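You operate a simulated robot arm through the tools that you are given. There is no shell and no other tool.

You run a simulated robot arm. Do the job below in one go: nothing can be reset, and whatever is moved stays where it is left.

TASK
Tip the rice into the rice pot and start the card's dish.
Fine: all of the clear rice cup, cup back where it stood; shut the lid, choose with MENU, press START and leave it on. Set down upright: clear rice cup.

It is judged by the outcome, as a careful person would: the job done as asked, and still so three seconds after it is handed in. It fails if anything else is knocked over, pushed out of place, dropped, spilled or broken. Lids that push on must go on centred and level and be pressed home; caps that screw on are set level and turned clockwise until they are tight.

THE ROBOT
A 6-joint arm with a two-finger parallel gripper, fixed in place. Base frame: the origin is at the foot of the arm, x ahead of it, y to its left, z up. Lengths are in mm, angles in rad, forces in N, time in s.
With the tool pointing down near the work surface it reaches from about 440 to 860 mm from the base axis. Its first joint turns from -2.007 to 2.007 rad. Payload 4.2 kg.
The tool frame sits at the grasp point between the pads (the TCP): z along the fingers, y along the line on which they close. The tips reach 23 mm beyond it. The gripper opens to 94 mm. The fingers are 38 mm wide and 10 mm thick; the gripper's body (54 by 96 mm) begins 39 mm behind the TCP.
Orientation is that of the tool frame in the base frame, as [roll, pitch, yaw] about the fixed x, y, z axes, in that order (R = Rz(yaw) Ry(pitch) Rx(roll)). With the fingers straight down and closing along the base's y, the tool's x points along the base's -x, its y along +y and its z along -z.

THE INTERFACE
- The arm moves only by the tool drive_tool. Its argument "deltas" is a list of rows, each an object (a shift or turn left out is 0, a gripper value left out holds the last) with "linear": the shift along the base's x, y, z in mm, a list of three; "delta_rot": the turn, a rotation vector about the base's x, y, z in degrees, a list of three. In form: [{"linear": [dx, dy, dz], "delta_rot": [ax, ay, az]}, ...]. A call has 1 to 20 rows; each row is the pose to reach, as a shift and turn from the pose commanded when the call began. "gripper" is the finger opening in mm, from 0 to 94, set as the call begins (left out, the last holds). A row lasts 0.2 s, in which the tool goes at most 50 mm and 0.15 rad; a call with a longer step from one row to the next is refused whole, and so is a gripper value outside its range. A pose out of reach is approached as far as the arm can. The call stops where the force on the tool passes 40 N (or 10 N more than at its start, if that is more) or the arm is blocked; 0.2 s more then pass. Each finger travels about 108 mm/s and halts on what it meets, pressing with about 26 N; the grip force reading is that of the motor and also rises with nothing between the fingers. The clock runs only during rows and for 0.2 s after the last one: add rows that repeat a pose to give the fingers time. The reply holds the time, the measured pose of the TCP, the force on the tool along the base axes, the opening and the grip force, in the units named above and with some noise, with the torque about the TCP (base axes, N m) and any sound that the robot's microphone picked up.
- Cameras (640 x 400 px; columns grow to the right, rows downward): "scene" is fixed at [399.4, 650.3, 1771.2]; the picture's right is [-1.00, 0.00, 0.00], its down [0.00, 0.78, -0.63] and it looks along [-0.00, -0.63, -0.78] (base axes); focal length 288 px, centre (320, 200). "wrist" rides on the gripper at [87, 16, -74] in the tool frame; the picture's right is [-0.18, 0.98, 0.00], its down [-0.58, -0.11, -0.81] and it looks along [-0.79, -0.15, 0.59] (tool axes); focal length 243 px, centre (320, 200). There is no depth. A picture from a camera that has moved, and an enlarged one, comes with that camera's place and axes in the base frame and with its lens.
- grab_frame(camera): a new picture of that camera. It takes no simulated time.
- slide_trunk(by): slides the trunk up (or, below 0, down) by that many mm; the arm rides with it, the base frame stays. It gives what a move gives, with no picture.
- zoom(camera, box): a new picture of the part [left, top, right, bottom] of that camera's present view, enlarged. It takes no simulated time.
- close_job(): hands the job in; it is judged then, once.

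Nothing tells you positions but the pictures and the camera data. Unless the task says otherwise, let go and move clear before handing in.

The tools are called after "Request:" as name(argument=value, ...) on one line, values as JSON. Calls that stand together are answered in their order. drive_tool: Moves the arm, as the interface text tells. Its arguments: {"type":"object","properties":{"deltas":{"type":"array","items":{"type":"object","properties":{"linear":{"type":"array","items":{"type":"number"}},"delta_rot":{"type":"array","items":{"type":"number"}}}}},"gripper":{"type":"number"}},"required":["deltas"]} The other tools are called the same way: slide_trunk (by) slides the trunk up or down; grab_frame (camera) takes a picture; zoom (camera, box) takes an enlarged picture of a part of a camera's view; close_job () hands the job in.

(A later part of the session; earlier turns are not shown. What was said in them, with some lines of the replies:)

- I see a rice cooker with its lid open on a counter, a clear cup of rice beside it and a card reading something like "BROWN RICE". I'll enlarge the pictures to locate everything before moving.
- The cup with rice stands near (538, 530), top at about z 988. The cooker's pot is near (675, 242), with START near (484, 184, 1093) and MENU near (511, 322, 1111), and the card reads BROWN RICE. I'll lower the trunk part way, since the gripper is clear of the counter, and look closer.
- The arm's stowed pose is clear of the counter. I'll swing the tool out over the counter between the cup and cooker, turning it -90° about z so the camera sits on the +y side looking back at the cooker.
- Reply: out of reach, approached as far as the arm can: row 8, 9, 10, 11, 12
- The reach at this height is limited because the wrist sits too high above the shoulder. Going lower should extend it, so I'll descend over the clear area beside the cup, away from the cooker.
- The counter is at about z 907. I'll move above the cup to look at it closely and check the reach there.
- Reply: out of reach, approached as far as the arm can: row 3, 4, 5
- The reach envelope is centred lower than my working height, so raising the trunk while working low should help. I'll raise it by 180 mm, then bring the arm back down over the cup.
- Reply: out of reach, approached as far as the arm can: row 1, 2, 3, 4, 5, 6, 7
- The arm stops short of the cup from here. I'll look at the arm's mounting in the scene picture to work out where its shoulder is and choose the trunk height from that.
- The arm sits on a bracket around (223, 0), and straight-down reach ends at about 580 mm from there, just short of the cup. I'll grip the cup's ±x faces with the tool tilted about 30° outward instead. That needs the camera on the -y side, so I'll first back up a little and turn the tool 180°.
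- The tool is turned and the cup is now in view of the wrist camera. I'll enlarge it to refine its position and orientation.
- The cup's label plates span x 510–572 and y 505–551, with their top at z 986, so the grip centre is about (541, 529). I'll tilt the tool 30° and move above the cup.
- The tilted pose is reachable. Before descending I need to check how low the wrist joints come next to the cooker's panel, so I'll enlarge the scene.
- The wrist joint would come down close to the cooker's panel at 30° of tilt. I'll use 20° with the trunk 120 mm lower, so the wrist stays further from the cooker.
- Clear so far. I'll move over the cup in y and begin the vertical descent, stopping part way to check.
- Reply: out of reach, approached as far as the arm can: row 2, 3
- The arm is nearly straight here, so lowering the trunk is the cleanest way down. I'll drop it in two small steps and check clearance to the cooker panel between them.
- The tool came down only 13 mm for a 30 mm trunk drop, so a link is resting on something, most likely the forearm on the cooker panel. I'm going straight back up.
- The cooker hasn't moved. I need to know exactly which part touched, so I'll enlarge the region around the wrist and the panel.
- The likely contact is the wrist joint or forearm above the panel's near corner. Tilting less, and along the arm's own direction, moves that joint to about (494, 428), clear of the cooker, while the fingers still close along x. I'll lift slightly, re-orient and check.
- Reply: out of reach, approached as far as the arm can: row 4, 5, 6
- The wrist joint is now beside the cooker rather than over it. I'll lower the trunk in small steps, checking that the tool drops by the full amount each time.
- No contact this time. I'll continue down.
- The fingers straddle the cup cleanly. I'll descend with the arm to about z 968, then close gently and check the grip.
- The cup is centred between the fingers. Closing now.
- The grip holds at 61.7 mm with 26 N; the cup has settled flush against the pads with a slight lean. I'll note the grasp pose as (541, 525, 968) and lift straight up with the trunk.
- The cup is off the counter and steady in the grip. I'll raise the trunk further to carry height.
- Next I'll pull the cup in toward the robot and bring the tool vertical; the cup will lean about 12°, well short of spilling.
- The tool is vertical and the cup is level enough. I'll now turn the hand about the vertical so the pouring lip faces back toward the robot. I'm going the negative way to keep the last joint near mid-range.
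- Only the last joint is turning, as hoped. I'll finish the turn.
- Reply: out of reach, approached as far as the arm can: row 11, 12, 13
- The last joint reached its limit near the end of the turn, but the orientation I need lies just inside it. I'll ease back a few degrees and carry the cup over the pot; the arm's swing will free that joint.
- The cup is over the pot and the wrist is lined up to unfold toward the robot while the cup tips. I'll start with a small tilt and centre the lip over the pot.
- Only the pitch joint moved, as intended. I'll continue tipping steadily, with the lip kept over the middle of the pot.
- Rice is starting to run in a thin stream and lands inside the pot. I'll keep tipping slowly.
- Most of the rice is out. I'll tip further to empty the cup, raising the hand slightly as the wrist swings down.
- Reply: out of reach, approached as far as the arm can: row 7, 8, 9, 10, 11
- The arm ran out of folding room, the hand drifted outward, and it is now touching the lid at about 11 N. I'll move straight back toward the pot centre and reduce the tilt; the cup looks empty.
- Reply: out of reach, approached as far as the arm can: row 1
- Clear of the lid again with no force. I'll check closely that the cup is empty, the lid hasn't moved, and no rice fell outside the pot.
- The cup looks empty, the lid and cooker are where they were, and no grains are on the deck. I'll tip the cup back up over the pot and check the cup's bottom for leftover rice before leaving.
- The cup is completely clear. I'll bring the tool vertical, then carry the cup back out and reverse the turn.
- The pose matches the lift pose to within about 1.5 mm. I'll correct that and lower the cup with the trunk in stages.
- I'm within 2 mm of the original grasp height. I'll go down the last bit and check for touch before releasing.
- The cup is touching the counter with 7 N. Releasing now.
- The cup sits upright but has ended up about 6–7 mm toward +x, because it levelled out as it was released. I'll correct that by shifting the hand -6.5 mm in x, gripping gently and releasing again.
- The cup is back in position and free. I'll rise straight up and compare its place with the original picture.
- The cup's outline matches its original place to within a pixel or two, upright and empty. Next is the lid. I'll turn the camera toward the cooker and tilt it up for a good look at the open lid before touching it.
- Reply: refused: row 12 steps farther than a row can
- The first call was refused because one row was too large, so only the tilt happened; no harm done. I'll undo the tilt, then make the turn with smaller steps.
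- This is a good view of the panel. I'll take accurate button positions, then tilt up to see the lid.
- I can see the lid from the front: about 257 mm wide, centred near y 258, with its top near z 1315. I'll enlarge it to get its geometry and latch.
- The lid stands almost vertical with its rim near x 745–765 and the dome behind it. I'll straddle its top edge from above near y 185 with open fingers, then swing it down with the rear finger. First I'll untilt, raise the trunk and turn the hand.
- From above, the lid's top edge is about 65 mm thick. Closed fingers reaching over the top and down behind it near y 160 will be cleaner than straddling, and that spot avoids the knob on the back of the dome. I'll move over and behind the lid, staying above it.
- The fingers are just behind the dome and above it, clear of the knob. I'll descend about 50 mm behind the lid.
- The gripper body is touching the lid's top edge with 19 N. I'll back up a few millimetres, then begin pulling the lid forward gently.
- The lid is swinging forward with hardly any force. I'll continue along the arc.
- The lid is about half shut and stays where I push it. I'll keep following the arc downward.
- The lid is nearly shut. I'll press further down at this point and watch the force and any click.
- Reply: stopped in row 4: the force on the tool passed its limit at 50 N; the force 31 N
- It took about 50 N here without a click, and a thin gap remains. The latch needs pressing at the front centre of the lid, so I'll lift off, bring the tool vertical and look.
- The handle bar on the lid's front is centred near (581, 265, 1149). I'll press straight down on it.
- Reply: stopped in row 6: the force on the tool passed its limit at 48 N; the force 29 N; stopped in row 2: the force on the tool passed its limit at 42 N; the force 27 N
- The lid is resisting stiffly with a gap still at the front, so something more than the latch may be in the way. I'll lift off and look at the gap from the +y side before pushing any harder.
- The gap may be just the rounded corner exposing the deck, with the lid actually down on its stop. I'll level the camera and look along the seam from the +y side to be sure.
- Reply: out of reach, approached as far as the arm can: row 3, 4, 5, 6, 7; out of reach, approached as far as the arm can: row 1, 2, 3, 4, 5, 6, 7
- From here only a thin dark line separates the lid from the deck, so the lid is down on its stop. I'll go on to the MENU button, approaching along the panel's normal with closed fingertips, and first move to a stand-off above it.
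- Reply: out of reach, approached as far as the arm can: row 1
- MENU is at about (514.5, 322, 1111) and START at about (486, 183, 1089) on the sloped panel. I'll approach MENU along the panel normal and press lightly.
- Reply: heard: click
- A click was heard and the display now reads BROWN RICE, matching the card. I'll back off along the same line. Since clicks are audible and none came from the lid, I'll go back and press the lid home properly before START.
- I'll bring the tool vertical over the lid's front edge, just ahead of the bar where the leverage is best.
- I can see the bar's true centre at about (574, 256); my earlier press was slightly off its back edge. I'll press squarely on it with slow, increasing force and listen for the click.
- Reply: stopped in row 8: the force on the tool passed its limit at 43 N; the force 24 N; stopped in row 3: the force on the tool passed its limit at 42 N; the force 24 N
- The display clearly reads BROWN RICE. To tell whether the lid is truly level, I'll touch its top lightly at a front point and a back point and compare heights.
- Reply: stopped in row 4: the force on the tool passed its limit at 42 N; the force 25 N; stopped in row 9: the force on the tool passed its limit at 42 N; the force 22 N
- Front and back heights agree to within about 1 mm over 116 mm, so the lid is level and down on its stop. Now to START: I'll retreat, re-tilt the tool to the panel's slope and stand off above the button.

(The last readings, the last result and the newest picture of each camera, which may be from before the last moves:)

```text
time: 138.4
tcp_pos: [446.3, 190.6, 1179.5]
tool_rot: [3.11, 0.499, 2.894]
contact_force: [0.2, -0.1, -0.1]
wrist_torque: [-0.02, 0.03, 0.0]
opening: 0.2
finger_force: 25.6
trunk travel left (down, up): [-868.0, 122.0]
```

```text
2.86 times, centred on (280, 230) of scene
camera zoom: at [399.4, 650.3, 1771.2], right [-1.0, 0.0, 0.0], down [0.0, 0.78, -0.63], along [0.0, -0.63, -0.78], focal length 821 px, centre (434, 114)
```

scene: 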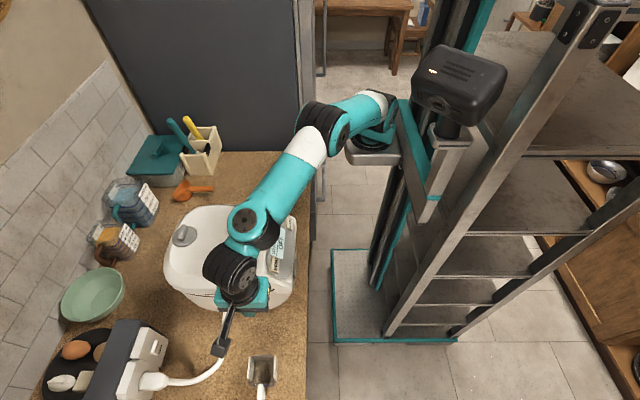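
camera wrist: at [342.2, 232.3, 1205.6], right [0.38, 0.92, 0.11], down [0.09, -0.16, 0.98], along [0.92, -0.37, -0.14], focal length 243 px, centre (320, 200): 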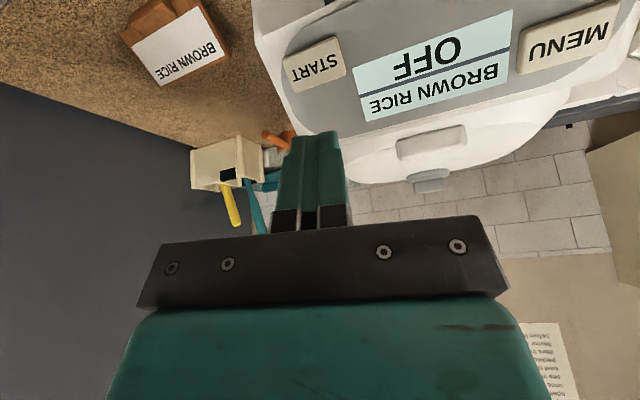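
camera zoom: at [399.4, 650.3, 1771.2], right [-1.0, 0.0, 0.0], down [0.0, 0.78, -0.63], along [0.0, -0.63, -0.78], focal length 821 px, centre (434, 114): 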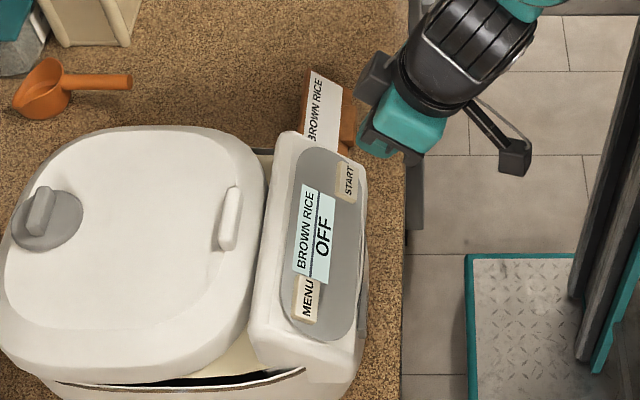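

START is at about (487.5, 181.5, 1088.5). I'll move to the stand-off and press lightly along the normal, stopping as soon as it clicks.

Request:
drive_tool(deltas=[{"linear": [7, -2, -18]}, {"linear": [14, -3.5, -36]}, {"linear": [18.6, -4.9, -48.8]}, {"linear": [18.6, -4.9, -48.8]}])

Request:
drive_tool(deltas=[{"linear": [3.8, -0.7, -7]}, {"linear": [6.6, -1.2, -12.3]}, {"linear": [8, -1.5, -14.9]}, {"linear": [9.4, -1.7, -17.6]}, {"linear": [9.9, -1.8, -18.4]}])

Request:
grab_frame(camera="wrist")

Request:
zoom(camera="scene", box=[230, 160, 330, 300])

```text
time: 139.4
tcp_pos: [465.8, 185.1, 1130.7]
tool_rot: [3.11, 0.5, 2.895]
contact_force: [-0.2, -0.4, 0.3]
wrist_torque: [0.02, 0.03, -0.02]
opening: 0.3
finger_force: 25.4
trunk travel left (down, up): [-868.0, 122.0]
```

```text
time: 140.6
tcp_pos: [476.6, 183.5, 1112.3]
tool_rot: [3.109, 0.498, 2.895]
contact_force: [-1.7, -0.4, 5.8]
wrist_torque: [0.01, -0.06, 0.0]
opening: 0.0
finger_force: 26.2
trunk travel left (down, up): [-868.0, 122.0]
heard: click
```

```text
taken
camera wrist: at [371.5, 224.9, 1137.8], right [0.38, 0.92, 0.11], down [0.09, -0.16, 0.98], along [0.92, -0.37, -0.14], focal length 243 px, centre (320, 200)
```

wrist: 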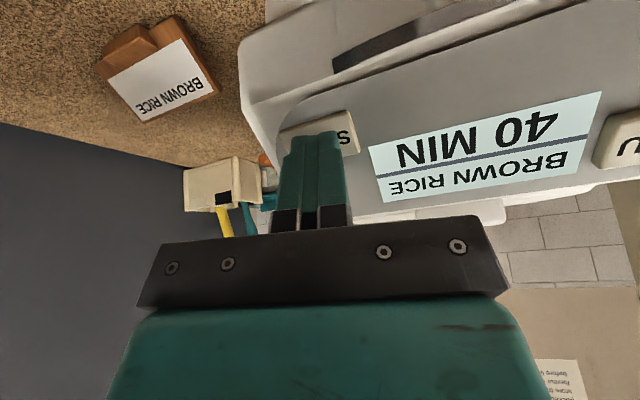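

```text
2.86 times, centred on (280, 230) of scene
camera zoom: at [399.4, 650.3, 1771.2], right [-1.0, 0.0, 0.0], down [0.0, 0.78, -0.63], along [0.0, -0.63, -0.78], focal length 821 px, centre (434, 114)
```

zoom: 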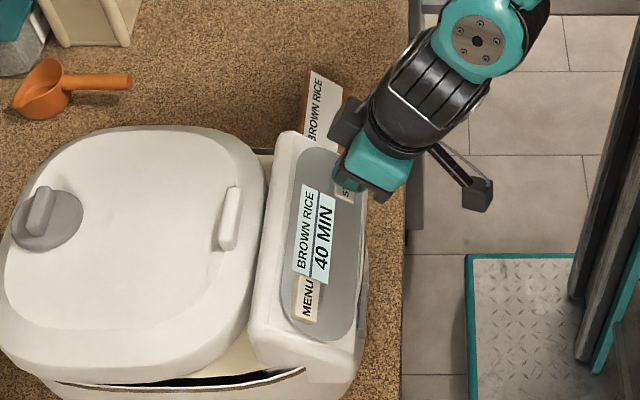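

A click, and the display now shows BROWN RICE / 40 MIN, so it is running. I'll back straight off along the same line without touching anything else.

Request:
drive_tool(deltas=[{"linear": [-6, 1.1, 11]}, {"linear": [-14, 2.6, 26]}, {"linear": [-24, 4.5, 50]}, {"linear": [-34, 6, 85]}, {"linear": [-44, 6, 115]}, {"linear": [-44, 6, 115]}])

Request:
grab_frame(camera="wrist")

Request:
grab_frame(camera="scene")

Request:
zoom(camera="scene", box=[150, 190, 310, 310])

```text
time: 142.0
tcp_pos: [431.4, 189.7, 1228.7]
tool_rot: [3.112, 0.498, 2.894]
contact_force: [0.1, -1.1, -0.2]
wrist_torque: [-0.03, 0.01, -0.03]
opening: 0.2
finger_force: 25.9
trunk travel left (down, up): [-868.0, 122.0]
```

```text
taken
camera wrist: at [327.4, 230.2, 1254.3], right [0.38, 0.92, 0.11], down [0.09, -0.16, 0.98], along [0.92, -0.37, -0.14], focal length 243 px, centre (320, 200)
```

wrist: 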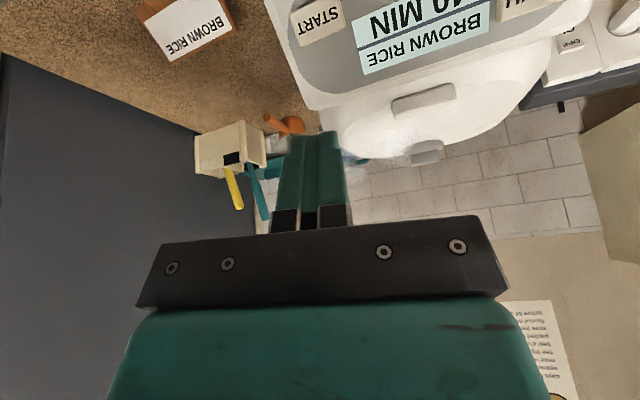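

```text
taken
```

scene: 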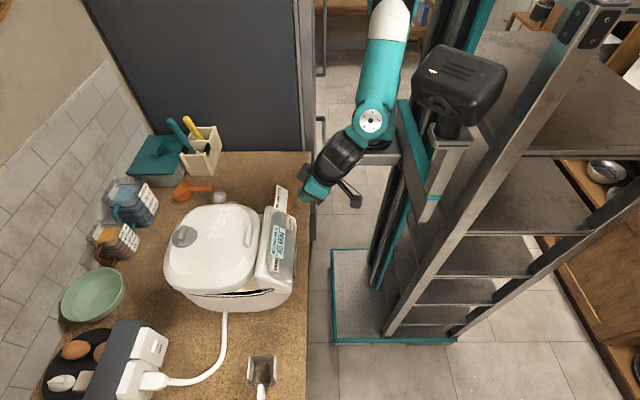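

```text
3.33 times, centred on (230, 250) of scene
camera zoom: at [399.4, 650.3, 1771.2], right [-1.0, 0.0, 0.0], down [0.0, 0.78, -0.63], along [0.0, -0.63, -0.78], focal length 958 px, centre (620, 33)
```

zoom: 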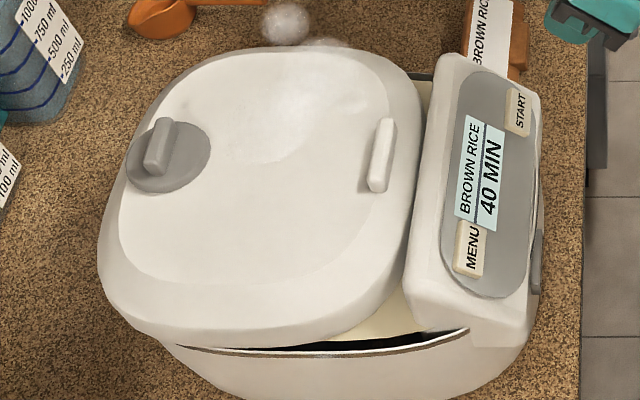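

Steam is rising, so the cooker is cooking. I'll take a last close look at the lid's seat and the display.

Request:
zoom(camera="wrist", box=[280, 0, 640, 190])

Request:
zoom(camera="scene", box=[170, 260, 290, 320])

```text
1.78 times, centred on (460, 95) of wrist
camera zoom: at [327.4, 230.2, 1254.3], right [0.38, 0.92, 0.11], down [0.09, -0.16, 0.98], along [0.92, -0.37, -0.14], focal length 431 px, centre (71, 387)
```

zoom: 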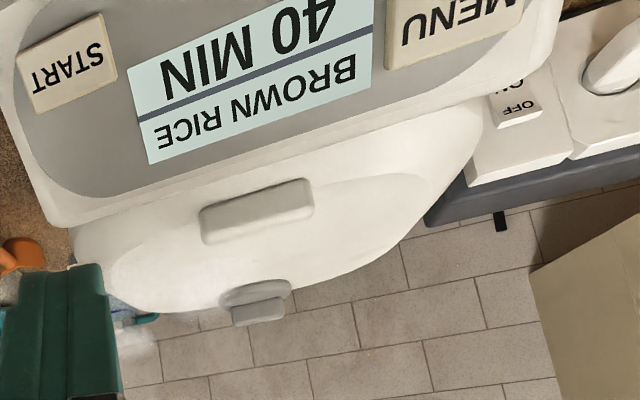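

```text
5.33 times, centred on (230, 290) of scene
camera zoom: at [399.4, 650.3, 1771.2], right [-1.0, 0.0, 0.0], down [0.0, 0.78, -0.63], along [0.0, -0.63, -0.78], focal length 1533 px, centre (800, -280)
```

zoom: 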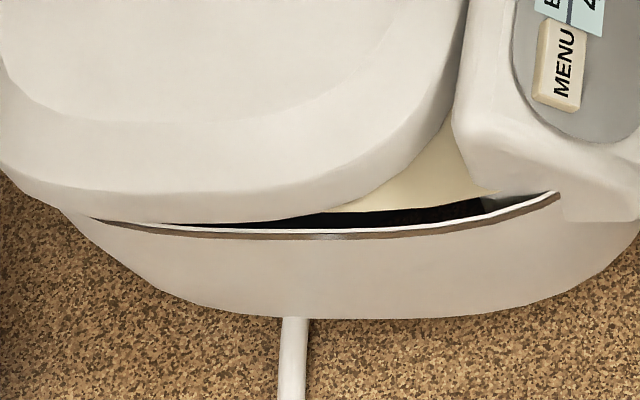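

The lid sits flush, the display reads BROWN RICE / 40 MIN, and the cup and everything else are in place. I'll back the arm further clear and check once more that cooking is still on.

Request:
drive_tool(deltas=[{"linear": [-15, 10, 20]}, {"linear": [-30, 25, 45]}, {"linear": [-40, 40, 70]}, {"linear": [-40, 50, 80]}, {"linear": [-40, 50, 80]}, {"linear": [-40, 50, 80]}, {"linear": [-40, 50, 80]}, {"linear": [-40, 50, 80]}])

Request:
grab_frame(camera="scene")

Request:
zoom(camera="scene", box=[150, 180, 320, 320])

Request:
zoom(camera="scene", box=[220, 330, 300, 400])

```text
time: 144.0
tcp_pos: [421.8, 214.6, 1295.1]
tool_rot: [-3.119, 0.507, 2.82]
contact_force: [-0.4, -0.1, -0.1]
wrist_torque: [-0.01, -0.02, -0.02]
opening: 0.3
finger_force: 25.7
trunk travel left (down, up): [-868.0, 122.0]
stopped in row 8: the arm was blocked; the commanded pose is now the measured one
```

```text
taken
```

scene: 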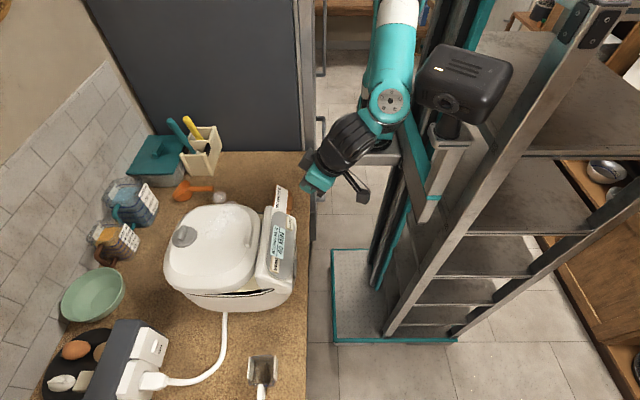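

```text
2.86 times, centred on (235, 250) of scene
camera zoom: at [399.4, 650.3, 1771.2], right [-1.0, 0.0, 0.0], down [0.0, 0.78, -0.63], along [0.0, -0.63, -0.78], focal length 821 px, centre (563, 57)
```

zoom: 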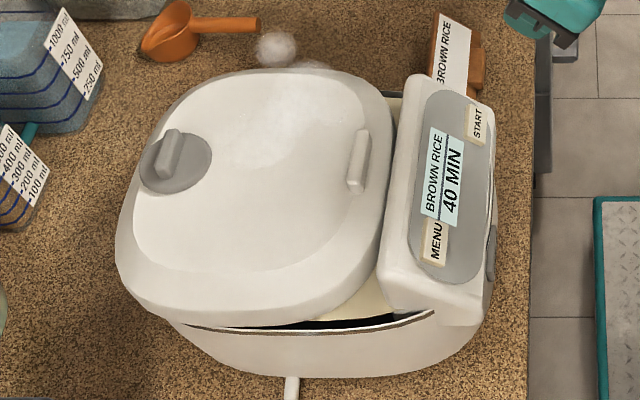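

```text
5.71 times, centred on (260, 365) of scene
camera zoom: at [399.4, 650.3, 1771.2], right [-1.0, 0.0, 0.0], down [0.0, 0.78, -0.63], along [0.0, -0.63, -0.78], focal length 1643 px, centre (663, -743)
```

zoom: 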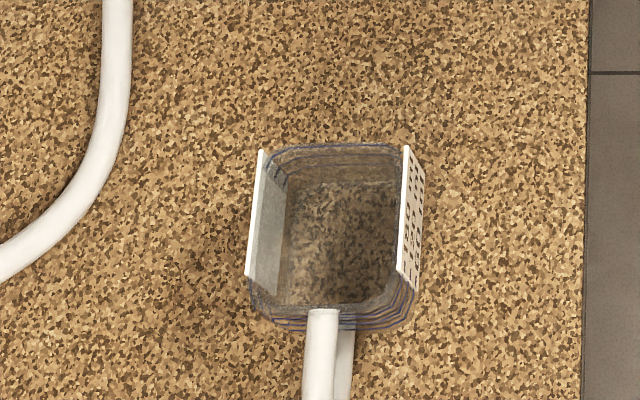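

Request:
zoom(camera="scene", box=[190, 175, 260, 225])

Request:
drive_tool(deltas=[{"linear": [6, -2, 0]}, {"linear": [12, -4, 0]}, {"linear": [12, -4, 0]}, {"linear": [12, -4, 0]}, {"linear": [12, -4, 0]}])

Request:
zoom(camera="scene", box=[150, 160, 310, 310])

```text
8.00 times, centred on (225, 200) of scene
camera zoom: at [399.4, 650.3, 1771.2], right [-1.0, 0.0, 0.0], down [0.0, 0.78, -0.63], along [0.0, -0.63, -0.78], focal length 2300 px, centre (1080, 200)
```

zoom: 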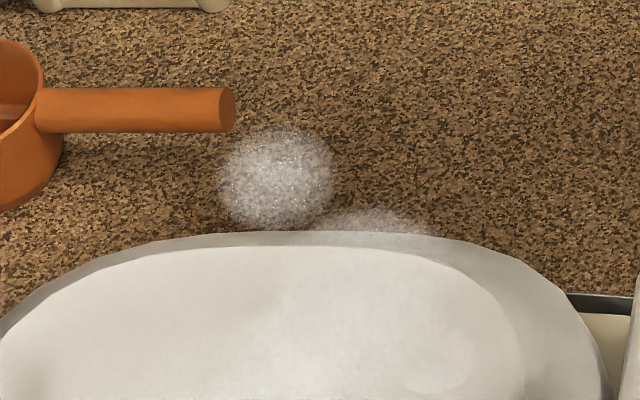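

```text
time: 145.2
tcp_pos: [431.5, 215.4, 1296.8]
tool_rot: [-3.133, 0.505, 2.824]
contact_force: [0.2, 0.2, -0.4]
wrist_torque: [0.02, -0.01, 0.03]
opening: 0.0
finger_force: 26.0
trunk travel left (down, up): [-868.0, 122.0]
```

```text
2.67 times, centred on (230, 235) of scene
camera zoom: at [399.4, 650.3, 1771.2], right [-1.0, 0.0, 0.0], down [0.0, 0.78, -0.63], along [0.0, -0.63, -0.78], focal length 767 px, centre (560, 107)
```

zoom: 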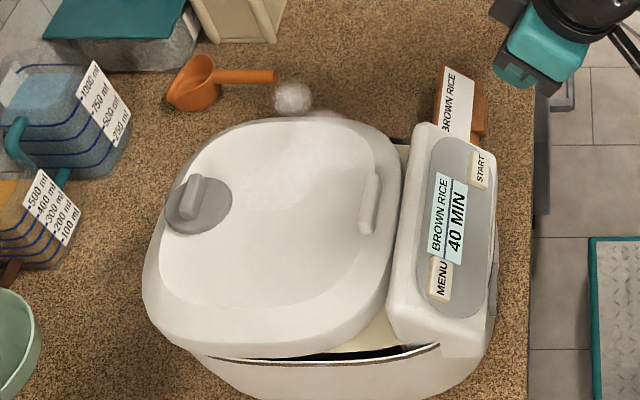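

The pale patch is just steam from the running cooker, and the display still shows BROWN RICE / 40 MIN. The lid is shut, the empty cup is upright in its original place and the arm is clear, so I'm handing in.

Request:
close_job()

```text
The job is handed in.
```

The rice is in the pot and the cooker is running brown rice, the dish on the card. The display reads BROWN RICE / 40 MIN, and steam is rising.

- **Rice and cup:** All of the rice went into the pot; I saw none left in the cup and none outside the pot. The cup is back upright where it stood, matching the first picture to within a pixel or two.
- **Lid:** The lid is shut and level, with front and back heights within about 1 mm, and it sits on a hard stop when pressed. I heard no latch click from it, though both buttons clicked when pressed. I took it as fully closed because it would not move further at about 48 N.
- **Bumps along the way:**
  - The forearm pressed on the cooker panel once while I was lining up on the cup.
  - The hand touched the open lid at about 11 N while I was pouring.
  - The gripper touched the lid's top edge at about 19 N just before I closed it.
  - I backed off each time and saw nothing knocked over or moved.

The arm is clear of the counter and holding nothing.
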